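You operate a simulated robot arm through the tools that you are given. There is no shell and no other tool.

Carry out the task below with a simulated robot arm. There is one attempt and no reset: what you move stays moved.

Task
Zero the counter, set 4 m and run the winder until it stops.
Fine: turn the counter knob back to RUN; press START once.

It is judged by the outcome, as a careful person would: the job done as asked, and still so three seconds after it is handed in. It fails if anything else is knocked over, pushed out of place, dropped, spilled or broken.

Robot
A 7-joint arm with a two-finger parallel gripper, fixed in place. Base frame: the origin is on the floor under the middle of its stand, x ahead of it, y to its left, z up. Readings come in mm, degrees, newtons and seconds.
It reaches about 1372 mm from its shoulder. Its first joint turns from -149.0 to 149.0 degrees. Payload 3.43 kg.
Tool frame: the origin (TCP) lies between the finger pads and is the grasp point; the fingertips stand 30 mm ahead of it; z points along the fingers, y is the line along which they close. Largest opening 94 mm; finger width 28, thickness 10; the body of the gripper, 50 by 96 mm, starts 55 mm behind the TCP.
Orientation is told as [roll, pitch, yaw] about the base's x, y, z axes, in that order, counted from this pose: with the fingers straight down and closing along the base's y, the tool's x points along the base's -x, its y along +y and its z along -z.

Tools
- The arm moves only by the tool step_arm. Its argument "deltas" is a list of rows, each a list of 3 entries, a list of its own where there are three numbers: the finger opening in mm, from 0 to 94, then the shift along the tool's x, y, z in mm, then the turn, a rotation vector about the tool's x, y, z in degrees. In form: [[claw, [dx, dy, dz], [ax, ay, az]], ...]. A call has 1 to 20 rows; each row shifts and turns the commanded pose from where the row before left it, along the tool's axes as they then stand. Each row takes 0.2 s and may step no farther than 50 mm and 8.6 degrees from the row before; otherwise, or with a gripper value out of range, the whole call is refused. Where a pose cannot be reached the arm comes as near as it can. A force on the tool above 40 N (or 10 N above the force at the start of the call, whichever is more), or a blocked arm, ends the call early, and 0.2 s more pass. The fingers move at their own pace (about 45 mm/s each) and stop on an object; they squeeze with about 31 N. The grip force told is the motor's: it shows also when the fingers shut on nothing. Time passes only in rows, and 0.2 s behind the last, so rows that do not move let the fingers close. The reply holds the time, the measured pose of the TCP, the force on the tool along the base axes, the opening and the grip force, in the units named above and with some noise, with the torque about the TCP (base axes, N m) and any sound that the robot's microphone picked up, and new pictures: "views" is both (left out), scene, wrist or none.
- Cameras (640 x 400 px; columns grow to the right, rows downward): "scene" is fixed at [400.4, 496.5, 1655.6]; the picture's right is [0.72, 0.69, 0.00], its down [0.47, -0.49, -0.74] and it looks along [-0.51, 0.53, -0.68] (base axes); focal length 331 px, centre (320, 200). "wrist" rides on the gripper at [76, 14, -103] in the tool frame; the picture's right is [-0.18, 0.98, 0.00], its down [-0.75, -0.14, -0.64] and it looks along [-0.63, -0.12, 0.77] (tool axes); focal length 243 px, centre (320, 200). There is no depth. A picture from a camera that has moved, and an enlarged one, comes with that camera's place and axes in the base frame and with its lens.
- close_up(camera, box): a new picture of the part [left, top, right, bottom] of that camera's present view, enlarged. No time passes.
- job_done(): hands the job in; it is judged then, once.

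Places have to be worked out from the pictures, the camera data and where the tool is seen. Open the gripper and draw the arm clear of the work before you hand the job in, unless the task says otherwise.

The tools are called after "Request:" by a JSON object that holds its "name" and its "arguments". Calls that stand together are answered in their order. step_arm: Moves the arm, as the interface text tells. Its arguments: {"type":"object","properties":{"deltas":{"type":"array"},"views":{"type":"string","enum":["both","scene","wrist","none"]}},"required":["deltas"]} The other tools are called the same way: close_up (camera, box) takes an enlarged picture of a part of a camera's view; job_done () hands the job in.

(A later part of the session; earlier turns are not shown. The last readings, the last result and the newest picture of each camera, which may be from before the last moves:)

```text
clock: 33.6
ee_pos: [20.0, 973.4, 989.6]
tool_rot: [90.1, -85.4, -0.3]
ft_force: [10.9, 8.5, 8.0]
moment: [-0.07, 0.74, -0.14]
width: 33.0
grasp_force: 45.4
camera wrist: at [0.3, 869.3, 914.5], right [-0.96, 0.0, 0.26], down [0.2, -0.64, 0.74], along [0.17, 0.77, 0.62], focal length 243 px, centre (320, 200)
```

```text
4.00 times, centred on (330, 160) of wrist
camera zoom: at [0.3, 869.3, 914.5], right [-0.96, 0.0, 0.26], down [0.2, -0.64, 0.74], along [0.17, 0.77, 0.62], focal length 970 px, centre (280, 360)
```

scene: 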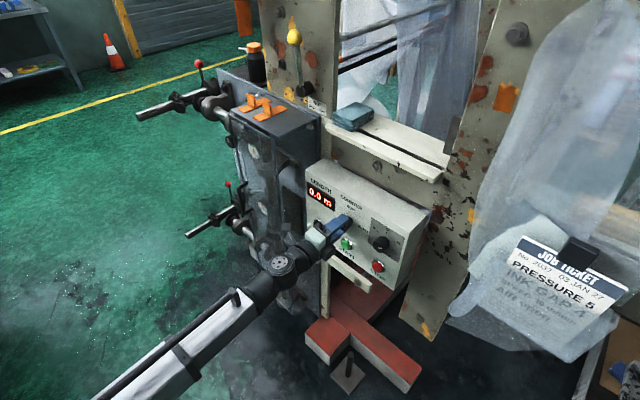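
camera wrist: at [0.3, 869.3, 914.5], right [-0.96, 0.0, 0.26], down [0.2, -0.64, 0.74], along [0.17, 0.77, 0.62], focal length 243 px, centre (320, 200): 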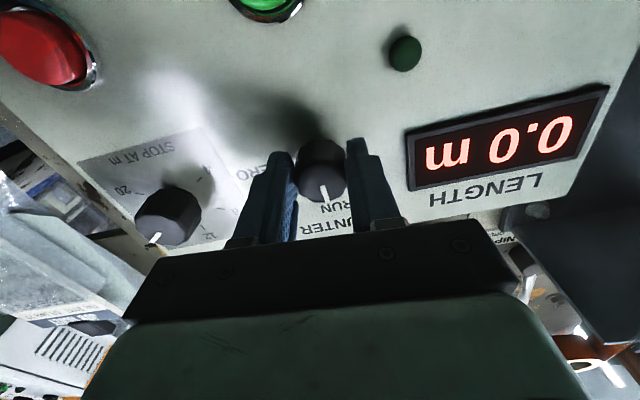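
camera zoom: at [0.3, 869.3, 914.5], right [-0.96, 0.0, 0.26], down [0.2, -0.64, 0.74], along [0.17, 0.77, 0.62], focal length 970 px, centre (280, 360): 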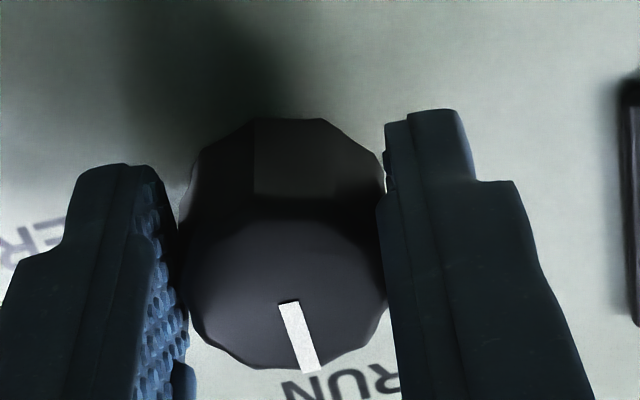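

The torque rise at −85° suggests the knob has reached its RUN stop. I'll open the fingers, back straight out, and check the pointer.

Request:
{"name": "step_arm", "arguments": {"deltas": [[60, [0, 0, 0], [0, 0, 0]], [60, [0, 0, 0], [0, 0, 0]], [60, [0, 0, 0], [0, 0, 0]], [60, [0, 0, -15], [0, 0, 0]], [60, [0, 0, -20], [0, 0, 0]], [60, [0, 0, -10], [0, 0, 0]], [60, [0, 0, 0], [0, 0, 0]]]}}

Request:
{"name": "close_up", "arguments": {"camera": "wrist", "box": [260, 80, 400, 180]}}

Request:
{"name": "close_up", "arguments": {"camera": "scene", "box": [295, 170, 405, 250]}}

```text
clock: 35.2
ee_pos: [18.1, 927.1, 990.0]
tool_rot: [89.8, -85.4, 0.1]
ft_force: [0.4, -0.4, -0.6]
moment: [-0.02, 0.02, 0.01]
width: 59.9
grasp_force: 0.1
camera wrist: at [-1.1, 823.7, 915.2], right [-0.96, 0.0, 0.26], down [0.2, -0.64, 0.74], along [0.17, 0.77, 0.62], focal length 243 px, centre (320, 200)
```

scene: 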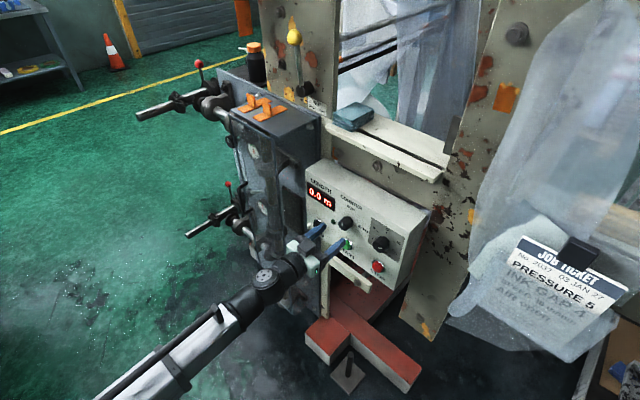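
wrist: 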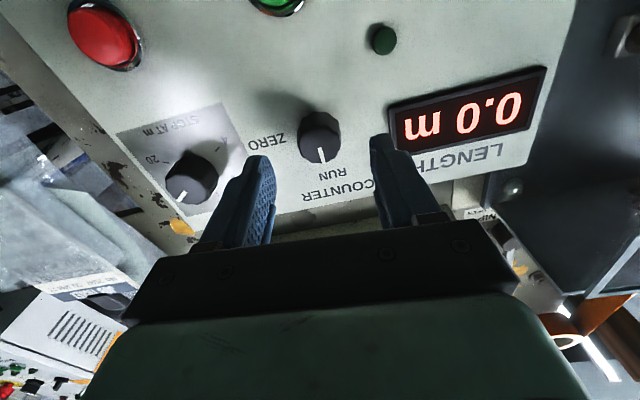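

```text
4.00 times, centred on (330, 130) of wrist
camera zoom: at [-1.1, 823.7, 915.2], right [-0.96, 0.0, 0.26], down [0.2, -0.64, 0.74], along [0.17, 0.77, 0.62], focal length 970 px, centre (280, 480)
```

zoom: 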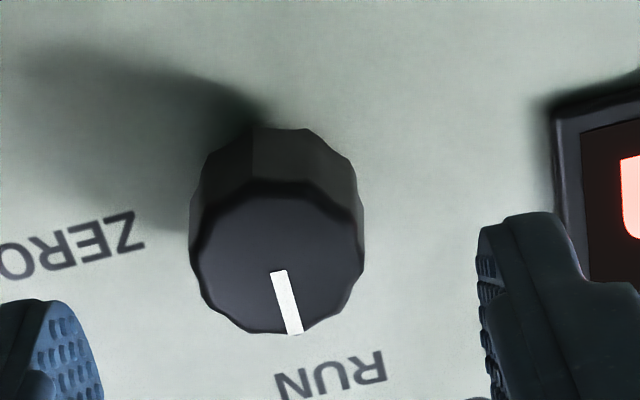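

```text
5.00 times, centred on (350, 210) of scene
camera zoom: at [400.4, 496.5, 1655.6], right [0.72, 0.69, 0.0], down [0.47, -0.49, -0.74], along [-0.51, 0.53, -0.68], focal length 1657 px, centre (170, 150)
```

zoom: 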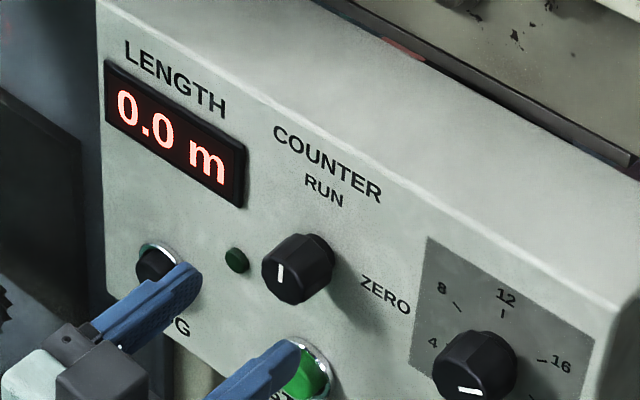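

COUNTER is back on RUN and the display holds 0.0 m. Now I'll move across to the STOP AT dial at a safe standoff and rotate the gripper to 0°, so I can take a counter-clockwise 90° turn.

Request:
{"name": "step_arm", "arguments": {"deltas": [[80, [-5.1, -38.9, -2.3], [0, 0, 0]], [80, [-5.1, -38.9, -2.3], [0, 0, 0]], [80, [-5.1, -38.9, -2.3], [0, 0, 0]], [80, [0, 0, 0], [0, 0, 8.54]], [80, [0, 0, 0], [0, 0, 8.54]], [80, [0, 0, 0], [0, 0, 8.54]], [80, [0, 0, 0], [0, 0, 8.54]], [80, [0, 0, 0], [0, 0, 8.54]], [80, [0, 0, 0], [0, 0, 8.54]], [80, [0, 0, 0], [0, 0, 8.54]], [80, [0, 0, 0], [0, 0, 8.54]], [80, [0, 0, 0], [0, 0, 8.54]], [80, [0, 0, 0], [0, 0, 8.54]], [80, [0, 0, 0], [0, 0, 0]]]}}

Request:
{"name": "close_up", "arguments": {"camera": "wrist", "box": [250, 80, 390, 180]}}

```text
clock: 38.2
ee_pos: [105.8, 923.1, 996.5]
tool_rot: [90.1, 0.1, -0.2]
ft_force: [-0.4, -0.4, 0.5]
moment: [-0.02, -0.02, -0.02]
width: 80.2
grasp_force: 0.1
out of reach, approached as far as the arm can: row 1, 2
camera wrist: at [31.0, 820.4, 1010.4], right [0.19, 0.0, 0.98], down [0.75, -0.64, -0.14], along [0.63, 0.77, -0.12], focal length 243 px, centre (320, 200)
```

scene: 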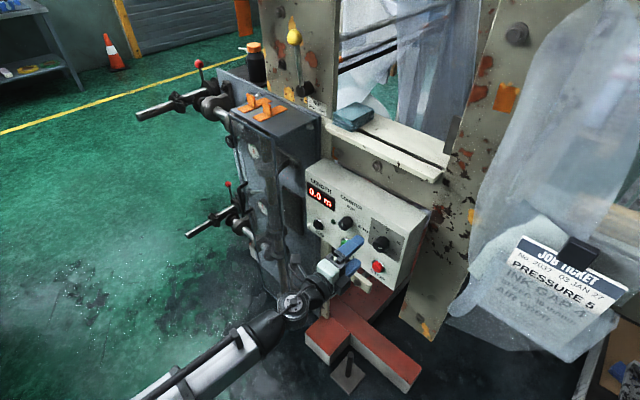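
wrist: 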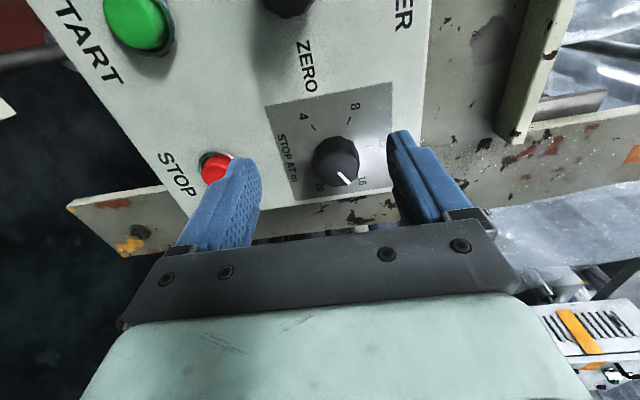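

```text
4.00 times, centred on (320, 130) of wrist
camera zoom: at [31.0, 820.4, 1010.4], right [0.19, 0.0, 0.98], down [0.75, -0.64, -0.14], along [0.63, 0.77, -0.12], focal length 970 px, centre (320, 480)
```

zoom: 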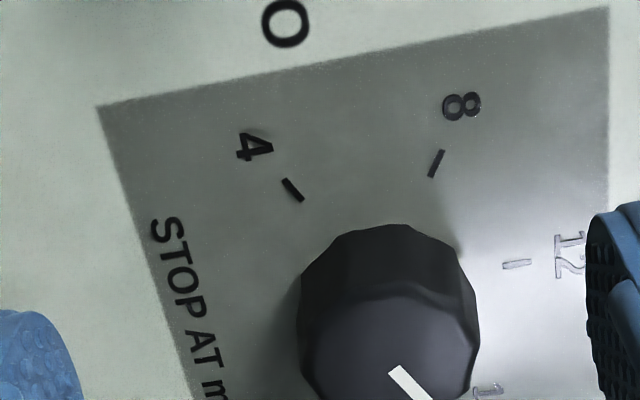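

The dial appears about 23 mm to +x and 8 mm above the TCP. I'll move there at the same standoff and re-check the alignment.

Request:
{"name": "step_arm", "arguments": {"deltas": [[80, [-12, 4, 0], [0, 0, 0]], [80, [-12, 4, 2], [0, 0, 0]], [80, [0, 0, 0], [0, 0, 0]]], "views": "wrist"}}

Request:
{"name": "close_up", "arguments": {"camera": "wrist", "box": [250, 80, 390, 180]}}

Request:
{"name": "close_up", "arguments": {"camera": "scene", "box": [330, 205, 430, 280]}}

```text
clock: 39.0
ee_pos: [128.9, 923.7, 1000.6]
tool_rot: [90.6, -0.1, -0.2]
ft_force: [-0.5, 0.9, 0.4]
moment: [0.02, 0.01, 0.01]
width: 80.1
grasp_force: 0.1
out of reach, approached as far as the arm can: row 2
camera wrist: at [54.1, 821.6, 1013.1], right [0.18, -0.01, 0.98], down [0.75, -0.64, -0.15], along [0.63, 0.77, -0.11], focal length 243 px, centre (320, 200)
```

wrist: 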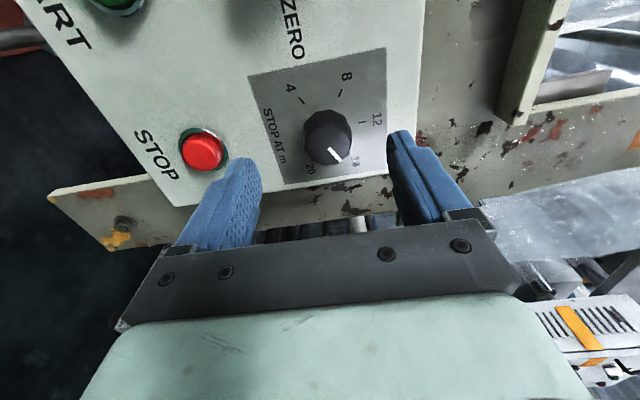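

```text
4.00 times, centred on (320, 130) of wrist
camera zoom: at [54.1, 821.6, 1013.1], right [0.18, -0.01, 0.98], down [0.75, -0.64, -0.15], along [0.63, 0.77, -0.11], focal length 970 px, centre (320, 480)
```

zoom: 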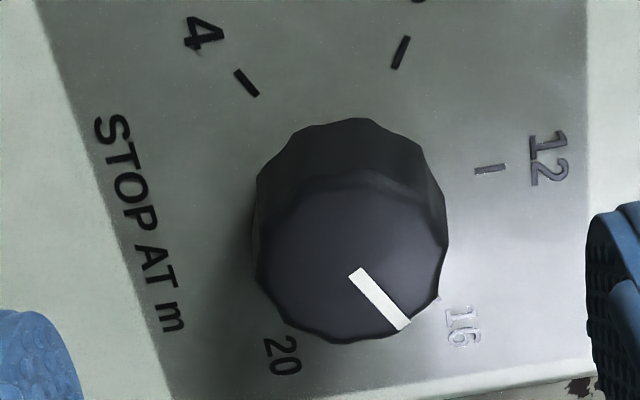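

```text
5.33 times, centred on (380, 242) of scene
camera zoom: at [400.4, 496.5, 1655.6], right [0.72, 0.69, 0.0], down [0.47, -0.49, -0.74], along [-0.51, 0.53, -0.68], focal length 1768 px, centre (0, -27)
```

zoom: 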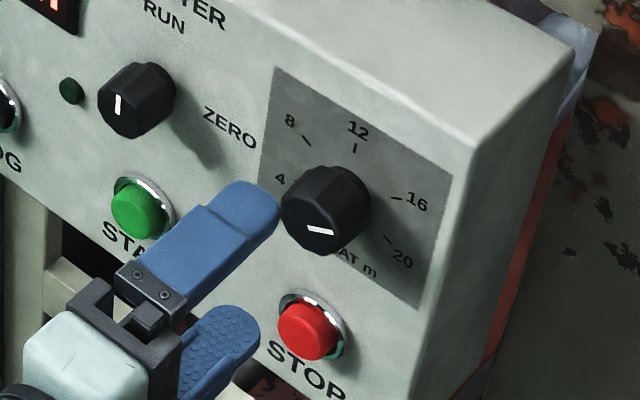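

The dial axis looks to be near (135.5, 1004.5). I'll shift there, set the opening to 64 mm, and advance until the tips are near the face.

Request:
{"name": "step_arm", "arguments": {"deltas": [[64, [-6.6, 4, 0], [0, 0, 0]], [64, [0, 0, 12], [0, 0, 0]], [64, [0, 0, 10], [0, 0, 0]], [64, [0, 0, 0], [0, 0, 0]]], "views": "wrist"}}

Request:
{"name": "close_up", "arguments": {"camera": "wrist", "box": [250, 90, 390, 190]}}

```text
clock: 40.0
ee_pos: [135.6, 946.5, 997.0]
tool_rot: [90.6, 0.0, -0.2]
ft_force: [-0.4, -0.3, -0.7]
moment: [-0.02, 0.02, -0.03]
width: 64.1
grasp_force: 0.0
out of reach, approached as far as the arm can: row 1
camera wrist: at [60.4, 844.4, 1010.9], right [0.18, -0.01, 0.98], down [0.75, -0.64, -0.15], along [0.63, 0.77, -0.11], focal length 243 px, centre (320, 200)
```

wrist: 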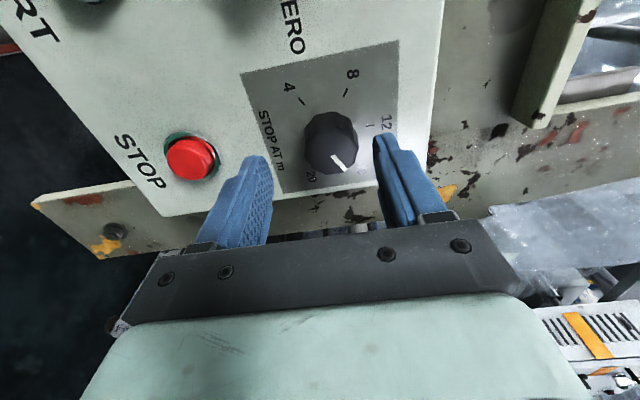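

```text
4.00 times, centred on (320, 140) of wrist
camera zoom: at [60.4, 844.4, 1010.9], right [0.18, -0.01, 0.98], down [0.75, -0.64, -0.15], along [0.63, 0.77, -0.11], focal length 970 px, centre (320, 440)
```

zoom: 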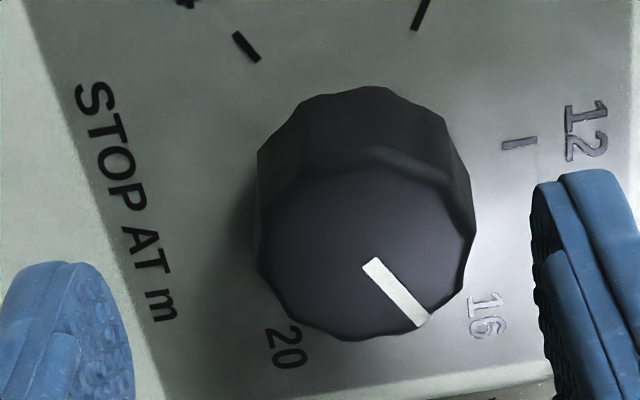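

The TCP is at (135.6, 947, 997) and the dial centre is about 7 mm higher, so I'll raise the tool 7 mm and check.

Request:
{"name": "step_arm", "arguments": {"deltas": [[64, [0, 3.5, 0], [0, 0, 0]], [64, [0, 3.5, 0], [0, 0, 0]], [64, [0, 0, 0], [0, 0, 0]]], "views": "wrist"}}

Request:
{"name": "close_up", "arguments": {"camera": "wrist", "box": [250, 90, 390, 190]}}

```text
clock: 40.8
ee_pos: [140.8, 945.7, 1005.0]
tool_rot: [91.8, -0.1, -1.8]
ft_force: [-0.6, 0.1, -0.1]
moment: [0.02, -0.03, 0.02]
width: 63.9
grasp_force: 0.1
out of reach, approached as far as the arm can: row 2
camera wrist: at [62.4, 845.4, 1015.6], right [0.18, -0.04, 0.98], down [0.74, -0.66, -0.16], along [0.65, 0.75, -0.09], focal length 243 px, centre (320, 200)
```

wrist: 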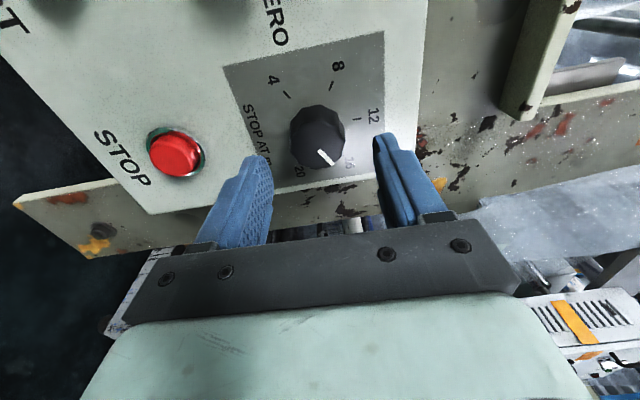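

```text
4.00 times, centred on (320, 140) of wrist
camera zoom: at [62.4, 845.4, 1015.6], right [0.18, -0.04, 0.98], down [0.74, -0.66, -0.16], along [0.65, 0.75, -0.09], focal length 970 px, centre (320, 440)
```

zoom: 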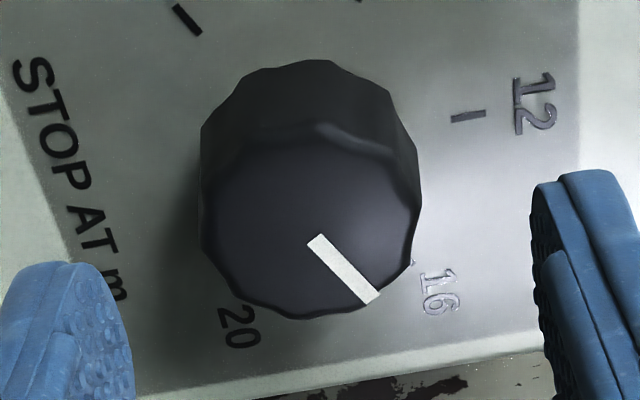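

The arm drifted in x and tilted by about 2° near a limit, and the dial is still measured at (134.8, 1004). I'll correct the tilt and x while moving deeper, where reach should improve.

Request:
{"name": "step_arm", "arguments": {"deltas": [[64, [2.5, -0.5, 3], [0.9, 0.9, 0]], [64, [2.5, -0.5, 3], [0.9, 0.9, 0]], [64, [0, 0, 3], [0, 0, 0]], [64, [0, 0, 0], [0, 0, 0]]], "views": "wrist"}}

Request:
{"name": "close_up", "arguments": {"camera": "wrist", "box": [250, 90, 390, 190]}}

```text
clock: 41.8
ee_pos: [127.2, 953.9, 980.6]
tool_rot: [89.5, -0.1, 1.3]
ft_force: [8.0, -21.1, 7.0]
moment: [0.93, 0.11, -0.5]
width: 67.7
grasp_force: 3.4
out of reach, approached as far as the arm can: row 1, 2, 3
camera wrist: at [55.8, 848.7, 995.1], right [0.18, 0.01, 0.98], down [0.77, -0.63, -0.14], along [0.61, 0.78, -0.12], focal length 243 px, centre (320, 200)
```

wrist: 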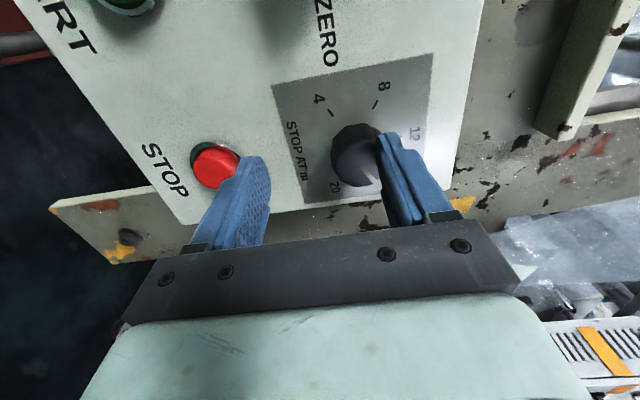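

```text
4.00 times, centred on (320, 140) of wrist
camera zoom: at [55.8, 848.7, 995.1], right [0.18, 0.01, 0.98], down [0.77, -0.63, -0.14], along [0.61, 0.78, -0.12], focal length 970 px, centre (320, 440)
```

zoom: 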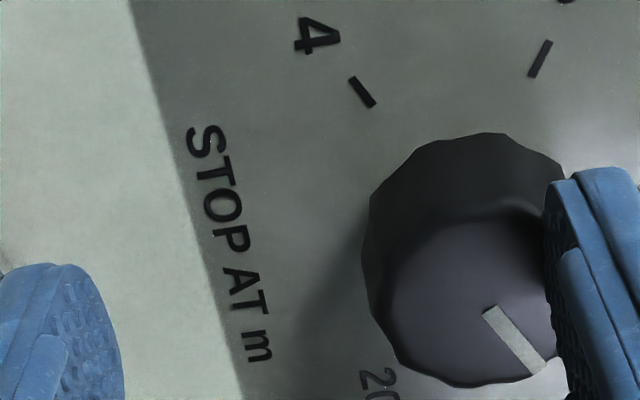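

The arm dropped about 24 mm and the upper finger is now pressing on the dial face (about 21 N along y). I'll back straight off before trying again.

Request:
{"name": "step_arm", "arguments": {"deltas": [[64, [0, 0, -5], [0, 0, 0]], [64, [0, 0, -5], [0, 0, 0]], [64, [0, 0, 0], [0, 0, 0]]], "views": "wrist"}}

Request:
{"name": "close_up", "arguments": {"camera": "wrist", "box": [250, 90, 390, 190]}}

```text
clock: 42.6
ee_pos: [124.8, 943.7, 967.9]
tool_rot: [88.8, -0.1, 1.6]
ft_force: [0.2, 0.2, -0.7]
moment: [-0.04, 0.0, -0.02]
width: 64.0
grasp_force: 0.0
out of reach, approached as far as the arm can: row 1, 2
camera wrist: at [53.7, 840.8, 983.7], right [0.18, 0.03, 0.98], down [0.77, -0.62, -0.13], along [0.61, 0.78, -0.13], focal length 243 px, centre (320, 200)
```

wrist: 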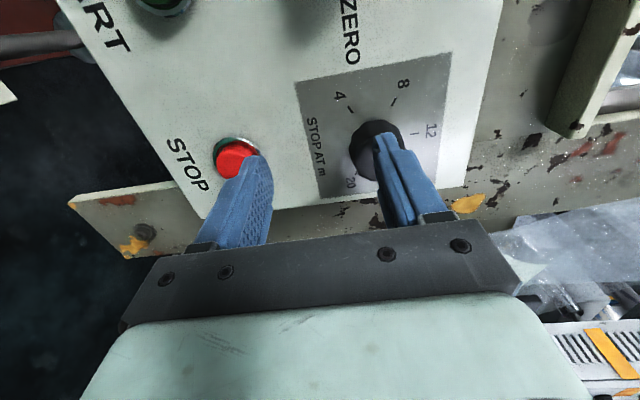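

```text
4.00 times, centred on (320, 140) of wrist
camera zoom: at [53.7, 840.8, 983.7], right [0.18, 0.03, 0.98], down [0.77, -0.62, -0.13], along [0.61, 0.78, -0.13], focal length 970 px, centre (320, 440)
```

zoom: 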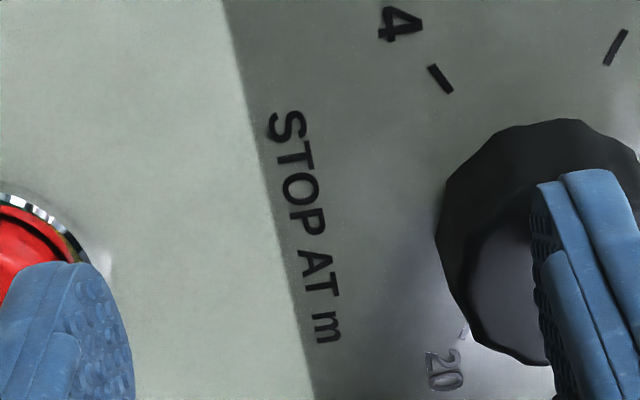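

Retreating straight back makes the arm slide downward, so it's against a joint limit in this configuration. At smaller x it moved freely, so I'll ease −x and back off in small steps to free it.

Request:
{"name": "step_arm", "arguments": {"deltas": [[64, [10, 0, -5], [0, 0, 0]], [64, [10, 0, -5], [0, 0, 0]], [64, [10, 0, -5], [0, 0, 0]], [64, [10, 0, -5], [0, 0, 0]], [64, [0, 0, 0], [0, 0, 0]]]}}

```text
clock: 43.8
ee_pos: [87.1, 922.8, 966.9]
tool_rot: [88.6, 0.0, 1.5]
ft_force: [0.1, -0.4, 0.4]
moment: [-0.01, -0.03, 0.0]
width: 64.0
grasp_force: 0.0
camera wrist: at [14.9, 819.1, 984.5], right [0.18, 0.03, 0.98], down [0.77, -0.62, -0.12], along [0.61, 0.78, -0.14], focal length 243 px, centre (320, 200)
```

scene: 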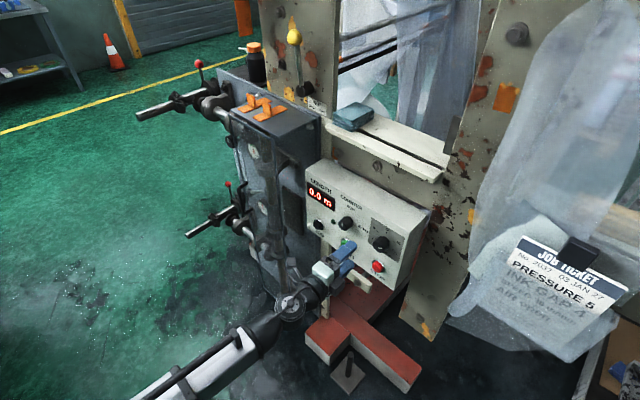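
wrist: 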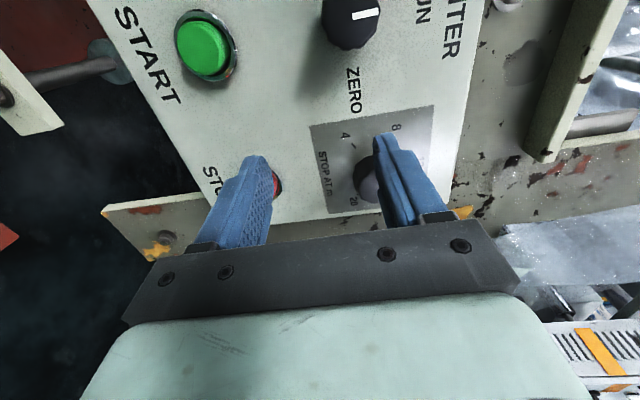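

The arm is free again. I'll rise to about z=1090 and level the tool, then re-approach the dial from above as in the earlier free path.

Request:
{"name": "step_arm", "arguments": {"deltas": [[64, [0, 15, -5], [-0.7, -0.75, 0]], [64, [0, 15, -5], [-0.7, -0.75, 0]], [64, [0, 30, -5], [0, 0, 0]], [64, [0, 30, 0], [0, 0, 0]], [64, [0, 30, 0], [0, 0, 0]], [64, [0, 0, 0], [0, 0, 0]]]}}

```text
clock: 45.2
ee_pos: [85.3, 912.5, 1036.7]
tool_rot: [92.7, -0.1, -0.2]
ft_force: [-0.1, 0.1, -0.3]
moment: [0.01, 0.01, -0.01]
width: 64.0
grasp_force: 0.1
out of reach, approached as far as the arm can: row 3, 4, 5
camera wrist: at [11.0, 810.4, 1046.7], right [0.18, -0.05, 0.98], down [0.75, -0.64, -0.17], along [0.63, 0.77, -0.08], focal length 243 px, centre (320, 200)
```

scene: 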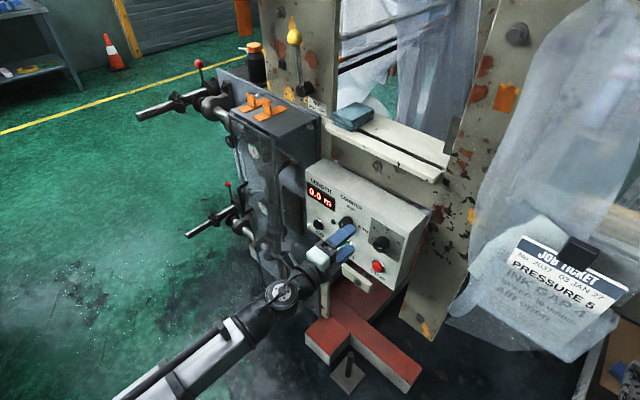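
wrist: 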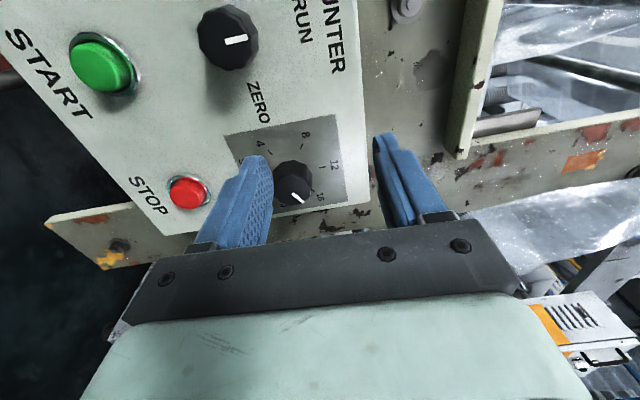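

The arm is blocked from rising here, so it's in a worse joint configuration than earlier at the same tool pose. I'll try rotating about the tool axis in the negative direction, which was always free, then test rising again.

Request:
{"name": "step_arm", "arguments": {"deltas": [[64, [5, -10, 0], [1.3, 0, 0]], [64, [5, -10, 0], [1.3, 0, 0]], [64, [0, 0, 0], [0, 0, -8]], [64, [0, 0, 0], [0, 0, -8]], [64, [0, 0, 0], [0, 0, -8]], [64, [0, 0, 0], [0, 0, -8]], [64, [0, 0, 0], [0, 0, -8]], [64, [0, 0, 0], [0, 0, 0]]], "views": "none"}}

```text
clock: 47.0
ee_pos: [94.7, 912.7, 1050.9]
tool_rot: [90.9, -34.4, -4.5]
ft_force: [0.1, -0.3, -0.5]
moment: [-0.01, 0.03, -0.01]
width: 64.1
grasp_force: 0.1
out of reach, approached as far as the arm can: row 1, 2, 3
```

No flags after the first few degrees of negative rotation, but a yaw tilt of about 4° remains. I'll correct it and see whether the arm can hold a straight pose here.

Request:
{"name": "step_arm", "arguments": {"deltas": [[64, [0, 0, 0], [-0.8, 1.9, 0]], [64, [0, 0, 0], [-0.8, 1.8, 0]], [64, [0, 0, 0], [0, 0, 0]], [64, [0, 0, 0], [0, 0, 0]]], "views": "scene"}}

```text
clock: 48.0
ee_pos: [95.4, 912.2, 1048.3]
tool_rot: [90.0, -34.3, -2.7]
ft_force: [0.7, 1.1, 0.8]
moment: [0.0, -0.02, -0.02]
width: 63.7
grasp_force: 0.3
```

scene: 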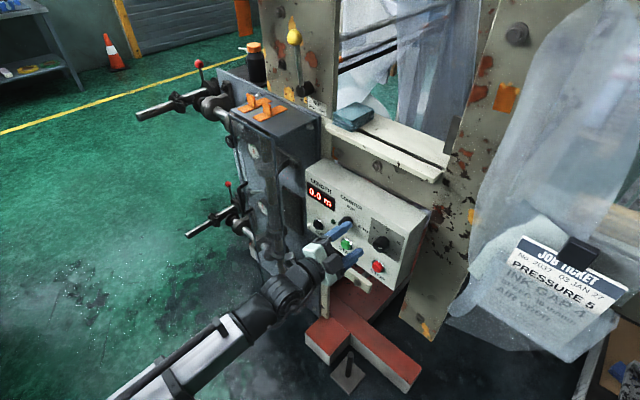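

It holds without flags now. I'll remove the remaining 2.7° of yaw and test moving +x at this rotation.

Request:
{"name": "step_arm", "arguments": {"deltas": [[64, [0, 0, 0], [-1.5, 2.2, 0]], [64, [-16.5, -11.3, 0], [0, 0, 0]], [64, [-16.5, -11.3, 0], [0, 0, 0]], [64, [0, 0, 0], [0, 0, 0]]], "views": "none"}}

```text
clock: 49.0
ee_pos: [137.3, 910.2, 1046.2]
tool_rot: [89.0, -34.2, -1.3]
ft_force: [0.4, 0.3, -0.2]
moment: [-0.01, -0.02, -0.02]
width: 64.3
grasp_force: 0.0
out of reach, approached as far as the arm can: row 1
```

At about −34° rotation the arm reaches x=137 freely. I'll trim the tilt and lower to the dial's height.

Request:
{"name": "step_arm", "arguments": {"deltas": [[64, [0, 0, 0], [-1.7, 1.1, 0]], [64, [8, -11.5, 3], [0, 0, 0]], [64, [8, -11.5, 3], [0, 0, 0]], [64, [8, -11.5, 3], [0, 0, 0]], [64, [0, 0, 0], [0, 0, 0]]], "views": "wrist"}}

```text
clock: 50.2
ee_pos: [135.6, 919.9, 1005.7]
tool_rot: [89.9, -34.4, 0.1]
ft_force: [-0.7, 0.6, -0.4]
moment: [0.05, -0.02, 0.01]
width: 63.8
grasp_force: 0.1
camera wrist: at [66.7, 817.5, 973.8], right [-0.4, 0.0, 0.92], down [0.7, -0.64, 0.31], along [0.59, 0.77, 0.26], focal length 243 px, centre (320, 200)
```

wrist: 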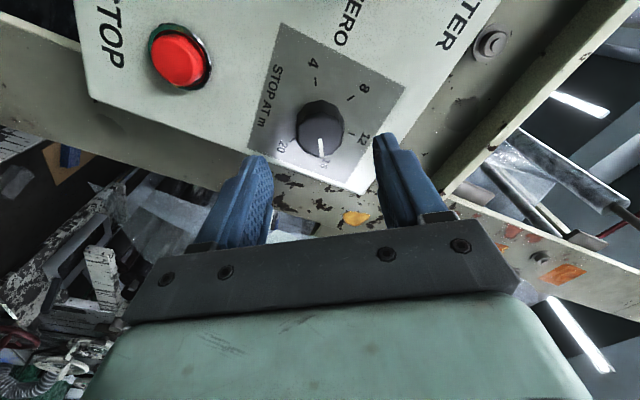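

The tool is square, centred on the dial and tracking cleanly. I'll test how far it can rotate negative from here, while still clear of the dial, to plan the grips.

Request:
{"name": "step_arm", "arguments": {"deltas": [[64, [0, 0, 0], [0, 0, -8]], [64, [0, 0, 0], [0, 0, -8]], [64, [0, 0, 0], [0, 0, -8]], [64, [0, 0, 0], [0, 0, -8]], [64, [0, 0, 0], [0, 0, -8]], [64, [0, 0, 0], [0, 0, -8]], [64, [0, 0, 0], [0, 0, -8]], [64, [0, 0, 0], [0, 0, -8]], [64, [0, 0, 0], [0, 0, -8]], [64, [0, 0, 0], [0, 0, -8]], [64, [0, 0, 0], [0, 0, -8]], [64, [0, 0, 0], [0, 0, -8]], [64, [0, 0, 0], [0, 0, 0]]], "views": "wrist"}}

```text
clock: 53.0
ee_pos: [136.3, 920.0, 1005.2]
tool_rot: [-89.9, -49.6, 180.0]
ft_force: [0.0, -0.2, 0.5]
moment: [0.01, 0.0, 0.03]
width: 64.0
grasp_force: 0.1
camera wrist: at [175.9, 817.4, 937.8], right [-0.87, 0.0, -0.5], down [-0.38, -0.64, 0.67], along [-0.32, 0.77, 0.56], focal length 243 px, centre (320, 200)
```

wrist: 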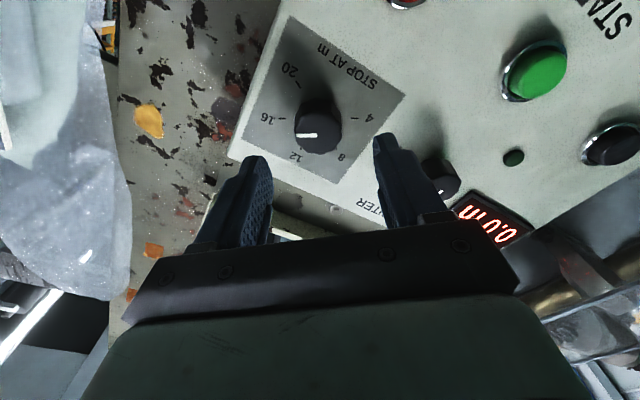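

It's clean to −130°. I'll test further negative to see if one 180° turn from −34° is possible.

Request:
{"name": "step_arm", "arguments": {"deltas": [[64, [0, 0, 0], [0, 0, -8]], [64, [0, 0, 0], [0, 0, -8]], [64, [0, 0, 0], [0, 0, -8]], [64, [0, 0, 0], [0, 0, -8]], [64, [0, 0, 0], [0, 0, -8]], [64, [0, 0, 0], [0, 0, -8]], [64, [0, 0, 0], [0, 0, -8]], [64, [0, 0, 0], [0, 0, -8]], [64, [0, 0, 0], [0, 0, -8]], [64, [0, 0, 0], [0, 0, -8]], [64, [0, 0, 0], [0, 0, -8]], [64, [0, 0, 0], [0, 0, 0]]], "views": "wrist"}}

```text
clock: 55.6
ee_pos: [114.1, 920.4, 1041.1]
tool_rot: [-89.0, 38.3, 179.9]
ft_force: [0.2, -0.6, 0.2]
moment: [0.0, 0.0, 0.02]
width: 63.9
grasp_force: 0.0
out of reach, approached as far as the arm can: row 7, 8, 9, 10, 11
camera wrist: at [181.8, 817.8, 1078.8], right [0.47, -0.02, -0.89], down [-0.69, -0.64, -0.35], along [-0.56, 0.77, -0.31], focal length 243 px, centre (320, 200)
```

wrist: 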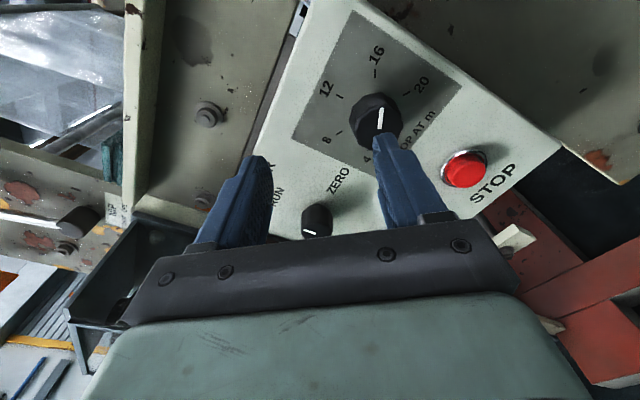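

The free range at the dial is about −34° to −178°, so two 90° turns will do it. I'll rotate back into the free range and re-centre.

Request:
{"name": "step_arm", "arguments": {"deltas": [[64, [0, 0, 0], [0, 0, 8]], [64, [0, 0, 0], [0, 0, 8]], [64, [0, 0, 0], [0, 0, 8]], [64, [0, 0, 0], [0, 0, 8]], [64, [0, 0, 0], [0, 0, 8]], [64, [0, 0, 0], [0, 0, 8]], [64, [0, 0, 0], [0, 0, 8]], [64, [0, 0, 0], [0, 0, 8]], [64, [0, 0, 0], [0, 0, 8]], [64, [0, 0, 0], [0, 0, 8]], [64, [0, 0, 0], [0, 0, 8]], [64, [0, 0, 0], [0, 0, 0]]], "views": "none"}}

```text
clock: 58.2
ee_pos: [113.0, 919.9, 1039.7]
tool_rot: [-89.9, -49.8, 179.9]
ft_force: [0.0, -0.8, 0.9]
moment: [0.01, -0.01, -0.01]
width: 63.8
grasp_force: 0.1
```

Back to −130° cleanly. I'll rotate on to −40° and then translate to the dial axis.

Request:
{"name": "step_arm", "arguments": {"deltas": [[64, [0, 0, 0], [0, 0, 8.2]], [64, [0, 0, 0], [0, 0, 8.2]], [64, [0, 0, 0], [0, 0, 8.2]], [64, [0, 0, 0], [0, 0, 8.2]], [64, [0, 0, 0], [0, 0, 8.2]], [64, [0, 0, 0], [0, 0, 8.2]], [64, [0, 0, 0], [0, 0, 8.2]], [64, [0, 0, 0], [0, 0, 8.2]], [64, [0, 0, 0], [0, 0, 8.2]], [64, [0, 0, 0], [0, 0, 8.2]], [64, [0, 0, 0], [0, 0, 8.2]], [64, [2.5, -20.5, 0], [0, 0, 0]], [64, [2.5, -20.5, 0], [0, 0, 0]], [64, [0, 0, 0], [0, 0, 0]]], "views": "wrist"}}

Request:
{"name": "close_up", "arguments": {"camera": "wrist", "box": [250, 90, 390, 190]}}

```text
clock: 61.2
ee_pos: [137.2, 921.2, 1006.3]
tool_rot: [89.9, -40.1, 0.1]
ft_force: [-0.6, -0.6, -0.5]
moment: [0.0, -0.04, -0.02]
width: 64.0
grasp_force: 0.1
camera wrist: at [70.4, 818.2, 968.8], right [-0.49, 0.0, 0.87], down [0.67, -0.64, 0.38], along [0.56, 0.77, 0.32], focal length 243 px, centre (320, 200)
```

wrist: 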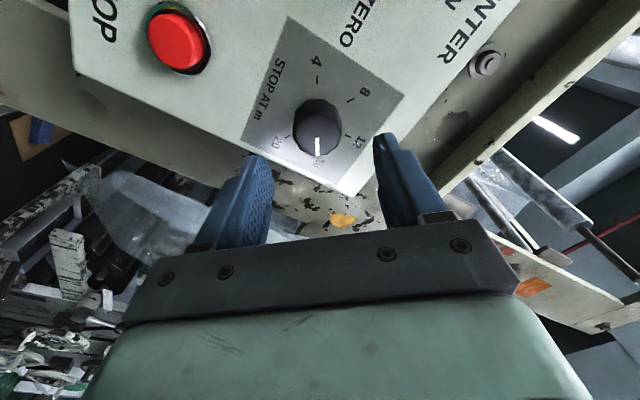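

```text
4.00 times, centred on (320, 140) of wrist
camera zoom: at [70.4, 818.2, 968.8], right [-0.49, 0.0, 0.87], down [0.67, -0.64, 0.38], along [0.56, 0.77, 0.32], focal length 970 px, centre (320, 440)
```

zoom: 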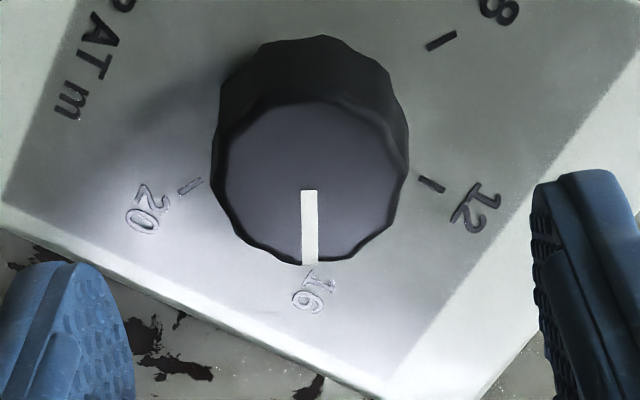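

The dial is centred to about 1.5 mm. I'll trim that and advance 25 mm, then recheck alignment before going in.

Request:
{"name": "step_arm", "arguments": {"deltas": [[64, [0, -1.2, 8], [0, 0, 0]], [64, [0, 0, 9], [0, 0, 0]], [64, [0, 0, 8], [0, 0, 0]], [64, [0, 0, 0], [0, 0, 0]]], "views": "wrist"}}

Request:
{"name": "close_up", "arguments": {"camera": "wrist", "box": [250, 100, 390, 200]}}

```text
clock: 62.2
ee_pos: [136.3, 944.9, 1006.4]
tool_rot: [89.9, -40.1, 0.2]
ft_force: [0.1, -0.1, 0.7]
moment: [-0.01, 0.0, 0.01]
width: 64.0
grasp_force: 0.1
camera wrist: at [70.5, 843.7, 967.7], right [-0.49, 0.0, 0.87], down [0.67, -0.64, 0.38], along [0.56, 0.77, 0.32], focal length 243 px, centre (320, 200)
```

wrist: 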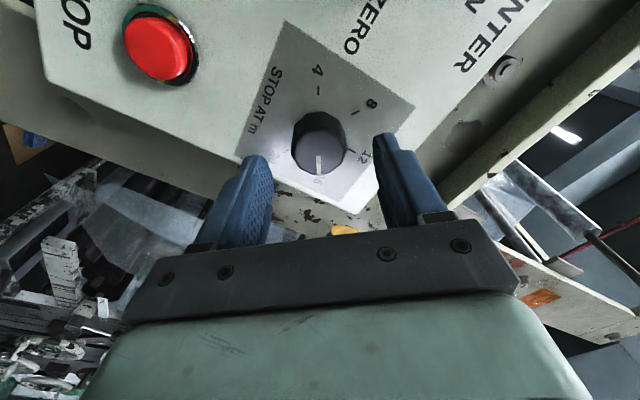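

```text
4.00 times, centred on (320, 150) of wrist
camera zoom: at [70.5, 843.7, 967.7], right [-0.49, 0.0, 0.87], down [0.67, -0.64, 0.38], along [0.56, 0.77, 0.32], focal length 970 px, centre (320, 400)
```

zoom: 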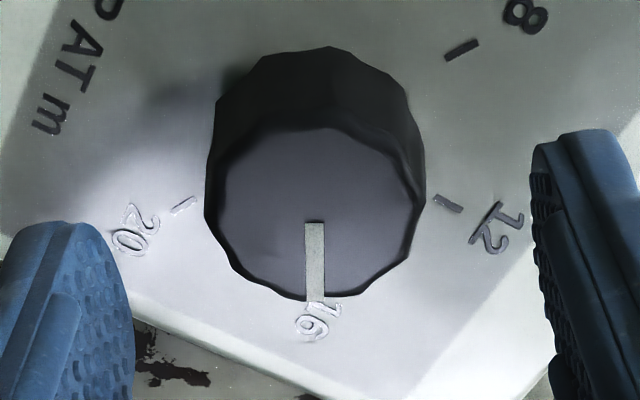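

The knob is centred between the fingers. I'll slide in 28 mm to straddle the dial.

Request:
{"name": "step_arm", "arguments": {"deltas": [[64, [-0.8, 0, 9], [0, 0, 0]], [64, [0, 0, 9], [0, 0, 0]], [64, [0, 0, 9], [0, 0, 0]], [64, [0, 0, 0], [0, 0, 0]]], "views": "wrist"}}

Request:
{"name": "close_up", "arguments": {"camera": "wrist", "box": [250, 120, 390, 220]}}

```text
clock: 63.2
ee_pos: [137.1, 973.8, 1005.1]
tool_rot: [89.9, -40.1, 0.1]
ft_force: [-0.1, -0.5, 0.8]
moment: [-0.02, -0.03, 0.01]
width: 63.9
grasp_force: 0.0
camera wrist: at [71.7, 870.5, 967.8], right [-0.49, 0.0, 0.87], down [0.67, -0.64, 0.38], along [0.56, 0.77, 0.32], focal length 243 px, centre (320, 200)
```

wrist: 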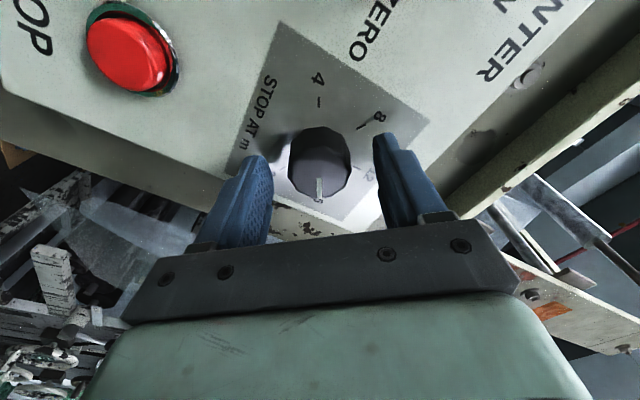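

```text
4.00 times, centred on (320, 170) of wrist
camera zoom: at [71.7, 870.5, 967.8], right [-0.49, 0.0, 0.87], down [0.67, -0.64, 0.38], along [0.56, 0.77, 0.32], focal length 970 px, centre (320, 320)
```

zoom: 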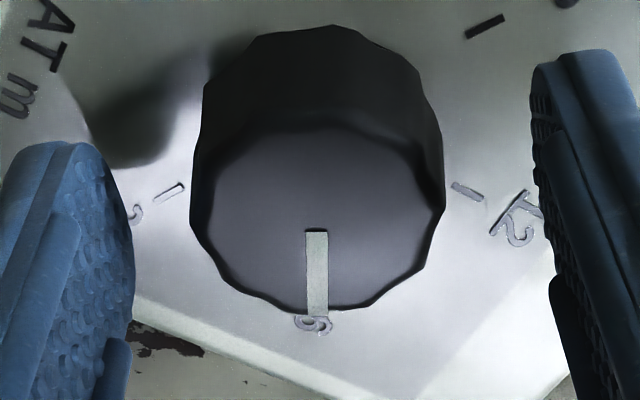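

The dial sits squarely between the pads with room to the panel. I'll close on it.

Request:
{"name": "step_arm", "arguments": {"deltas": [[30, [0, 0, 0], [0, 0, 0]], [30, [0, 0, 0], [0, 0, 0]], [30, [0, 0, 0], [0, 0, 0]], [30, [0, 0, 0], [0, 0, 0]]], "views": "wrist"}}

```text
clock: 64.2
ee_pos: [138.5, 973.7, 1005.6]
tool_rot: [90.0, -40.2, 0.0]
ft_force: [1.5, -1.0, -3.1]
moment: [-0.06, 0.0, -0.07]
width: 37.2
grasp_force: 45.0
camera wrist: at [71.9, 870.4, 967.7], right [-0.49, 0.0, 0.87], down [0.67, -0.64, 0.38], along [0.56, 0.77, 0.32], focal length 243 px, centre (320, 200)
```

wrist: 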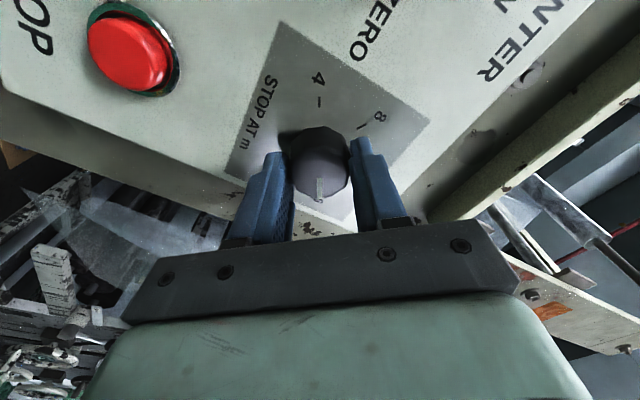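

The grip is well centred, with side forces under 4 N at 37 mm width. I'll turn counter-clockwise in small steps and watch the loads.

Request:
{"name": "step_arm", "arguments": {"deltas": [[30, [0, 0, 0], [0, 0, -5]], [30, [0, 0, 0], [0, 0, -5]], [30, [0, 0, 0], [0, 0, -5]], [30, [0, 0, 0], [0, 0, -5]], [30, [0, 0, 0], [0, 0, 0]]], "views": "wrist"}}

```text
clock: 65.4
ee_pos: [138.3, 973.1, 1005.3]
tool_rot: [89.8, -60.2, 0.0]
ft_force: [5.6, 6.0, -1.5]
moment: [-0.02, 0.0, -0.14]
width: 36.9
grasp_force: 45.6
camera wrist: at [88.7, 870.4, 947.0], right [-0.76, 0.0, 0.65], down [0.5, -0.64, 0.58], along [0.42, 0.77, 0.49], focal length 243 px, centre (320, 200)
```

wrist: 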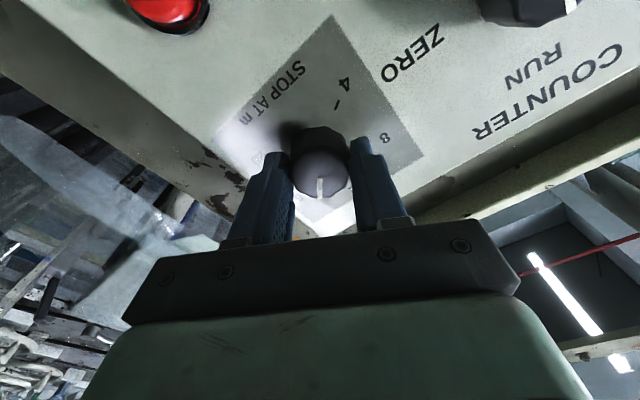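

The pointer follows the gripper and the loads stay low. I'll continue towards −130°.

Request:
{"name": "step_arm", "arguments": {"deltas": [[30, [0, 0, 0], [0, 0, -5]], [30, [0, 0, 0], [0, 0, -5]], [30, [0, 0, 0], [0, 0, -5]], [30, [0, 0, 0], [0, 0, -5]], [30, [0, 0, 0], [0, 0, -5]], [30, [0, 0, 0], [0, 0, -5]], [30, [0, 0, 0], [0, 0, -5]], [30, [0, 0, 0], [0, 0, 0]]], "views": "none"}}

```text
clock: 67.2
ee_pos: [137.2, 972.3, 1006.0]
tool_rot: [-89.2, -84.9, 179.1]
ft_force: [8.1, 15.1, 9.3]
moment: [0.29, -0.03, -0.27]
width: 36.9
grasp_force: 44.8
```

At −95° the loads are modest. I'll trim slightly towards the force and continue to −130°.

Request:
{"name": "step_arm", "arguments": {"deltas": [[30, [-0.6, -0.6, 0.5], [0, 0, -5]], [30, [0, 0, 0], [0, 0, -5]], [30, [0, 0, 0], [0, 0, -5]], [30, [0, 0, 0], [0, 0, -5]], [30, [0, 0, 0], [0, 0, -5]], [30, [0, 0, 0], [0, 0, -5]], [30, [0, 0, 0], [0, 0, -5]], [30, [0, 0, 0], [0, 0, 0]]], "views": "wrist"}}

Request:
{"name": "close_up", "arguments": {"camera": "wrist", "box": [230, 70, 430, 210]}}

```text
clock: 69.0
ee_pos: [136.2, 974.1, 1006.2]
tool_rot: [-89.8, -49.8, 179.9]
ft_force: [-2.2, -8.1, -20.0]
moment: [-0.81, 0.01, -0.45]
width: 36.9
grasp_force: 45.2
camera wrist: at [176.6, 870.2, 938.7], right [-0.87, 0.0, -0.49], down [-0.38, -0.64, 0.67], along [-0.32, 0.77, 0.56], focal length 243 px, centre (320, 200)
```

wrist: 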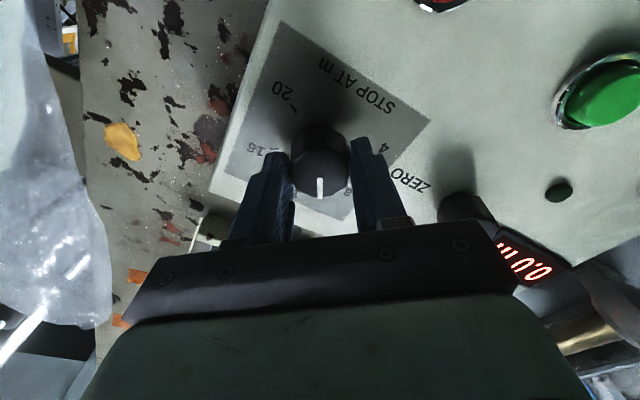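

```text
2.86 times, centred on (330, 140) of wrist
camera zoom: at [176.6, 870.2, 938.7], right [-0.87, 0.0, -0.49], down [-0.38, -0.64, 0.67], along [-0.32, 0.77, 0.56], focal length 693 px, centre (291, 371)
```

zoom: 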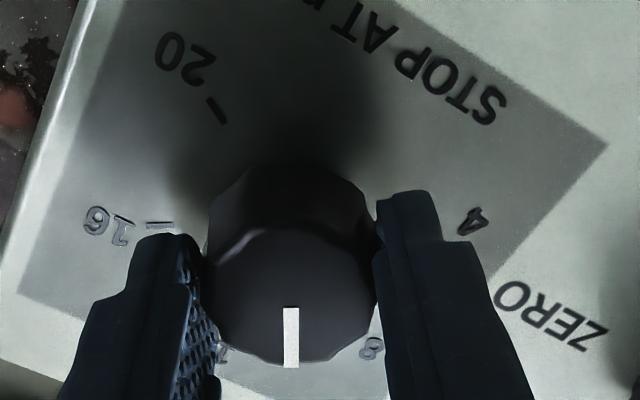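

The pointer is now midway between 12 and 8, as expected after 90°. I'll open the fingers around the knob, rotate the tool back to −40° in place without touching it, and look again.

Request:
{"name": "step_arm", "arguments": {"deltas": [[66, [0, 0, 0], [0, 0, 0]], [66, [0, 0, 0], [0, 0, 0]], [66, [0, 0, 0], [0, 0, 0]], [66, [0, 0, -8], [0, 0, 0]], [66, [0, 0, 0], [0, 0, 0]]], "views": "none"}}

Request:
{"name": "step_arm", "arguments": {"deltas": [[66, [0, 0, 0], [0, 0, 8.2]], [66, [0, 0, 0], [0, 0, 8.2]], [66, [0, 0, 0], [0, 0, 8.2]], [66, [0, 0, 0], [0, 0, 8.2]], [66, [0, 0, 0], [0, 0, 8.2]], [66, [0, 0, 0], [0, 0, 8.2]], [66, [0, 0, 0], [0, 0, 8.2]], [66, [0, 0, 0], [0, 0, 8.2]], [66, [0, 0, 0], [0, 0, 8.2]], [66, [0, 0, 0], [0, 0, 8.2]], [66, [0, 0, 0], [0, 0, 8]], [66, [0, 0, 0], [0, 0, 0]]]}}

Request:
{"name": "close_up", "arguments": {"camera": "wrist", "box": [250, 110, 390, 210]}}

```text
clock: 70.2
ee_pos: [137.5, 965.1, 1007.0]
tool_rot: [-89.8, -49.9, 179.9]
ft_force: [0.8, -0.3, 0.7]
moment: [-0.04, -0.01, -0.01]
width: 66.1
grasp_force: 0.1
```

```text
clock: 72.8
ee_pos: [137.2, 965.5, 1007.7]
tool_rot: [89.9, -40.0, 0.2]
ft_force: [0.1, 0.3, -0.1]
moment: [0.01, -0.02, -0.03]
width: 66.1
grasp_force: 0.2
camera wrist: at [71.1, 862.8, 969.5], right [-0.49, 0.0, 0.87], down [0.67, -0.64, 0.38], along [0.56, 0.77, 0.31], focal length 243 px, centre (320, 200)
```

scene: 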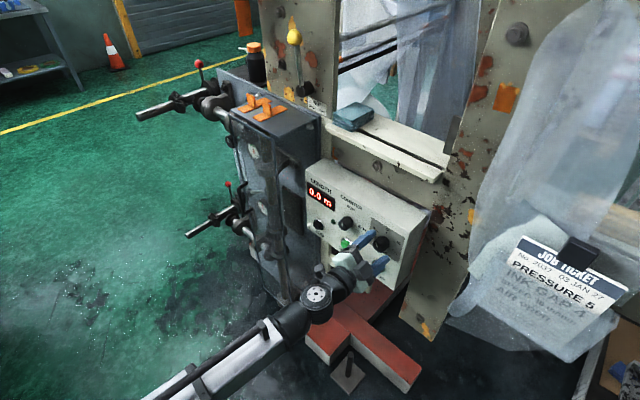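
wrist: 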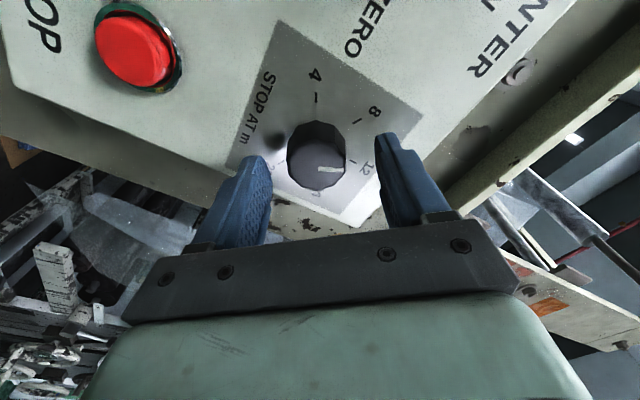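

```text
4.00 times, centred on (320, 160) of wrist
camera zoom: at [71.1, 862.8, 969.5], right [-0.49, 0.0, 0.87], down [0.67, -0.64, 0.38], along [0.56, 0.77, 0.31], focal length 970 px, centre (320, 360)
```

zoom: 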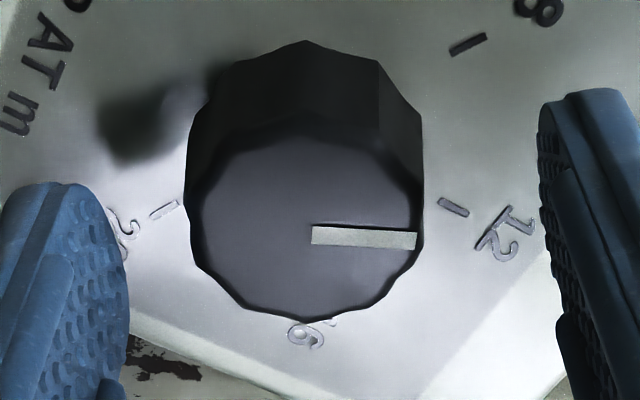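

The pointer reads about −28°, midway between 12 and 8. I'll re-centre by 2 mm, go back in and regrip for the second quarter-turn.

Request:
{"name": "step_arm", "arguments": {"deltas": [[66, [1, -2, 0], [0, 0, 0]], [66, [0, 0, 8], [0, 0, 0]], [30, [0, 0, 0], [0, 0, 0]], [30, [0, 0, 0], [0, 0, 0]], [30, [0, 0, 0], [0, 0, 0]], [30, [0, 0, 0], [0, 0, 0]]], "views": "none"}}

```text
clock: 74.2
ee_pos: [137.5, 973.0, 1004.5]
tool_rot: [89.9, -40.1, 0.1]
ft_force: [-1.1, 2.6, 4.1]
moment: [0.13, 0.0, 0.05]
width: 36.9
grasp_force: 44.8
```

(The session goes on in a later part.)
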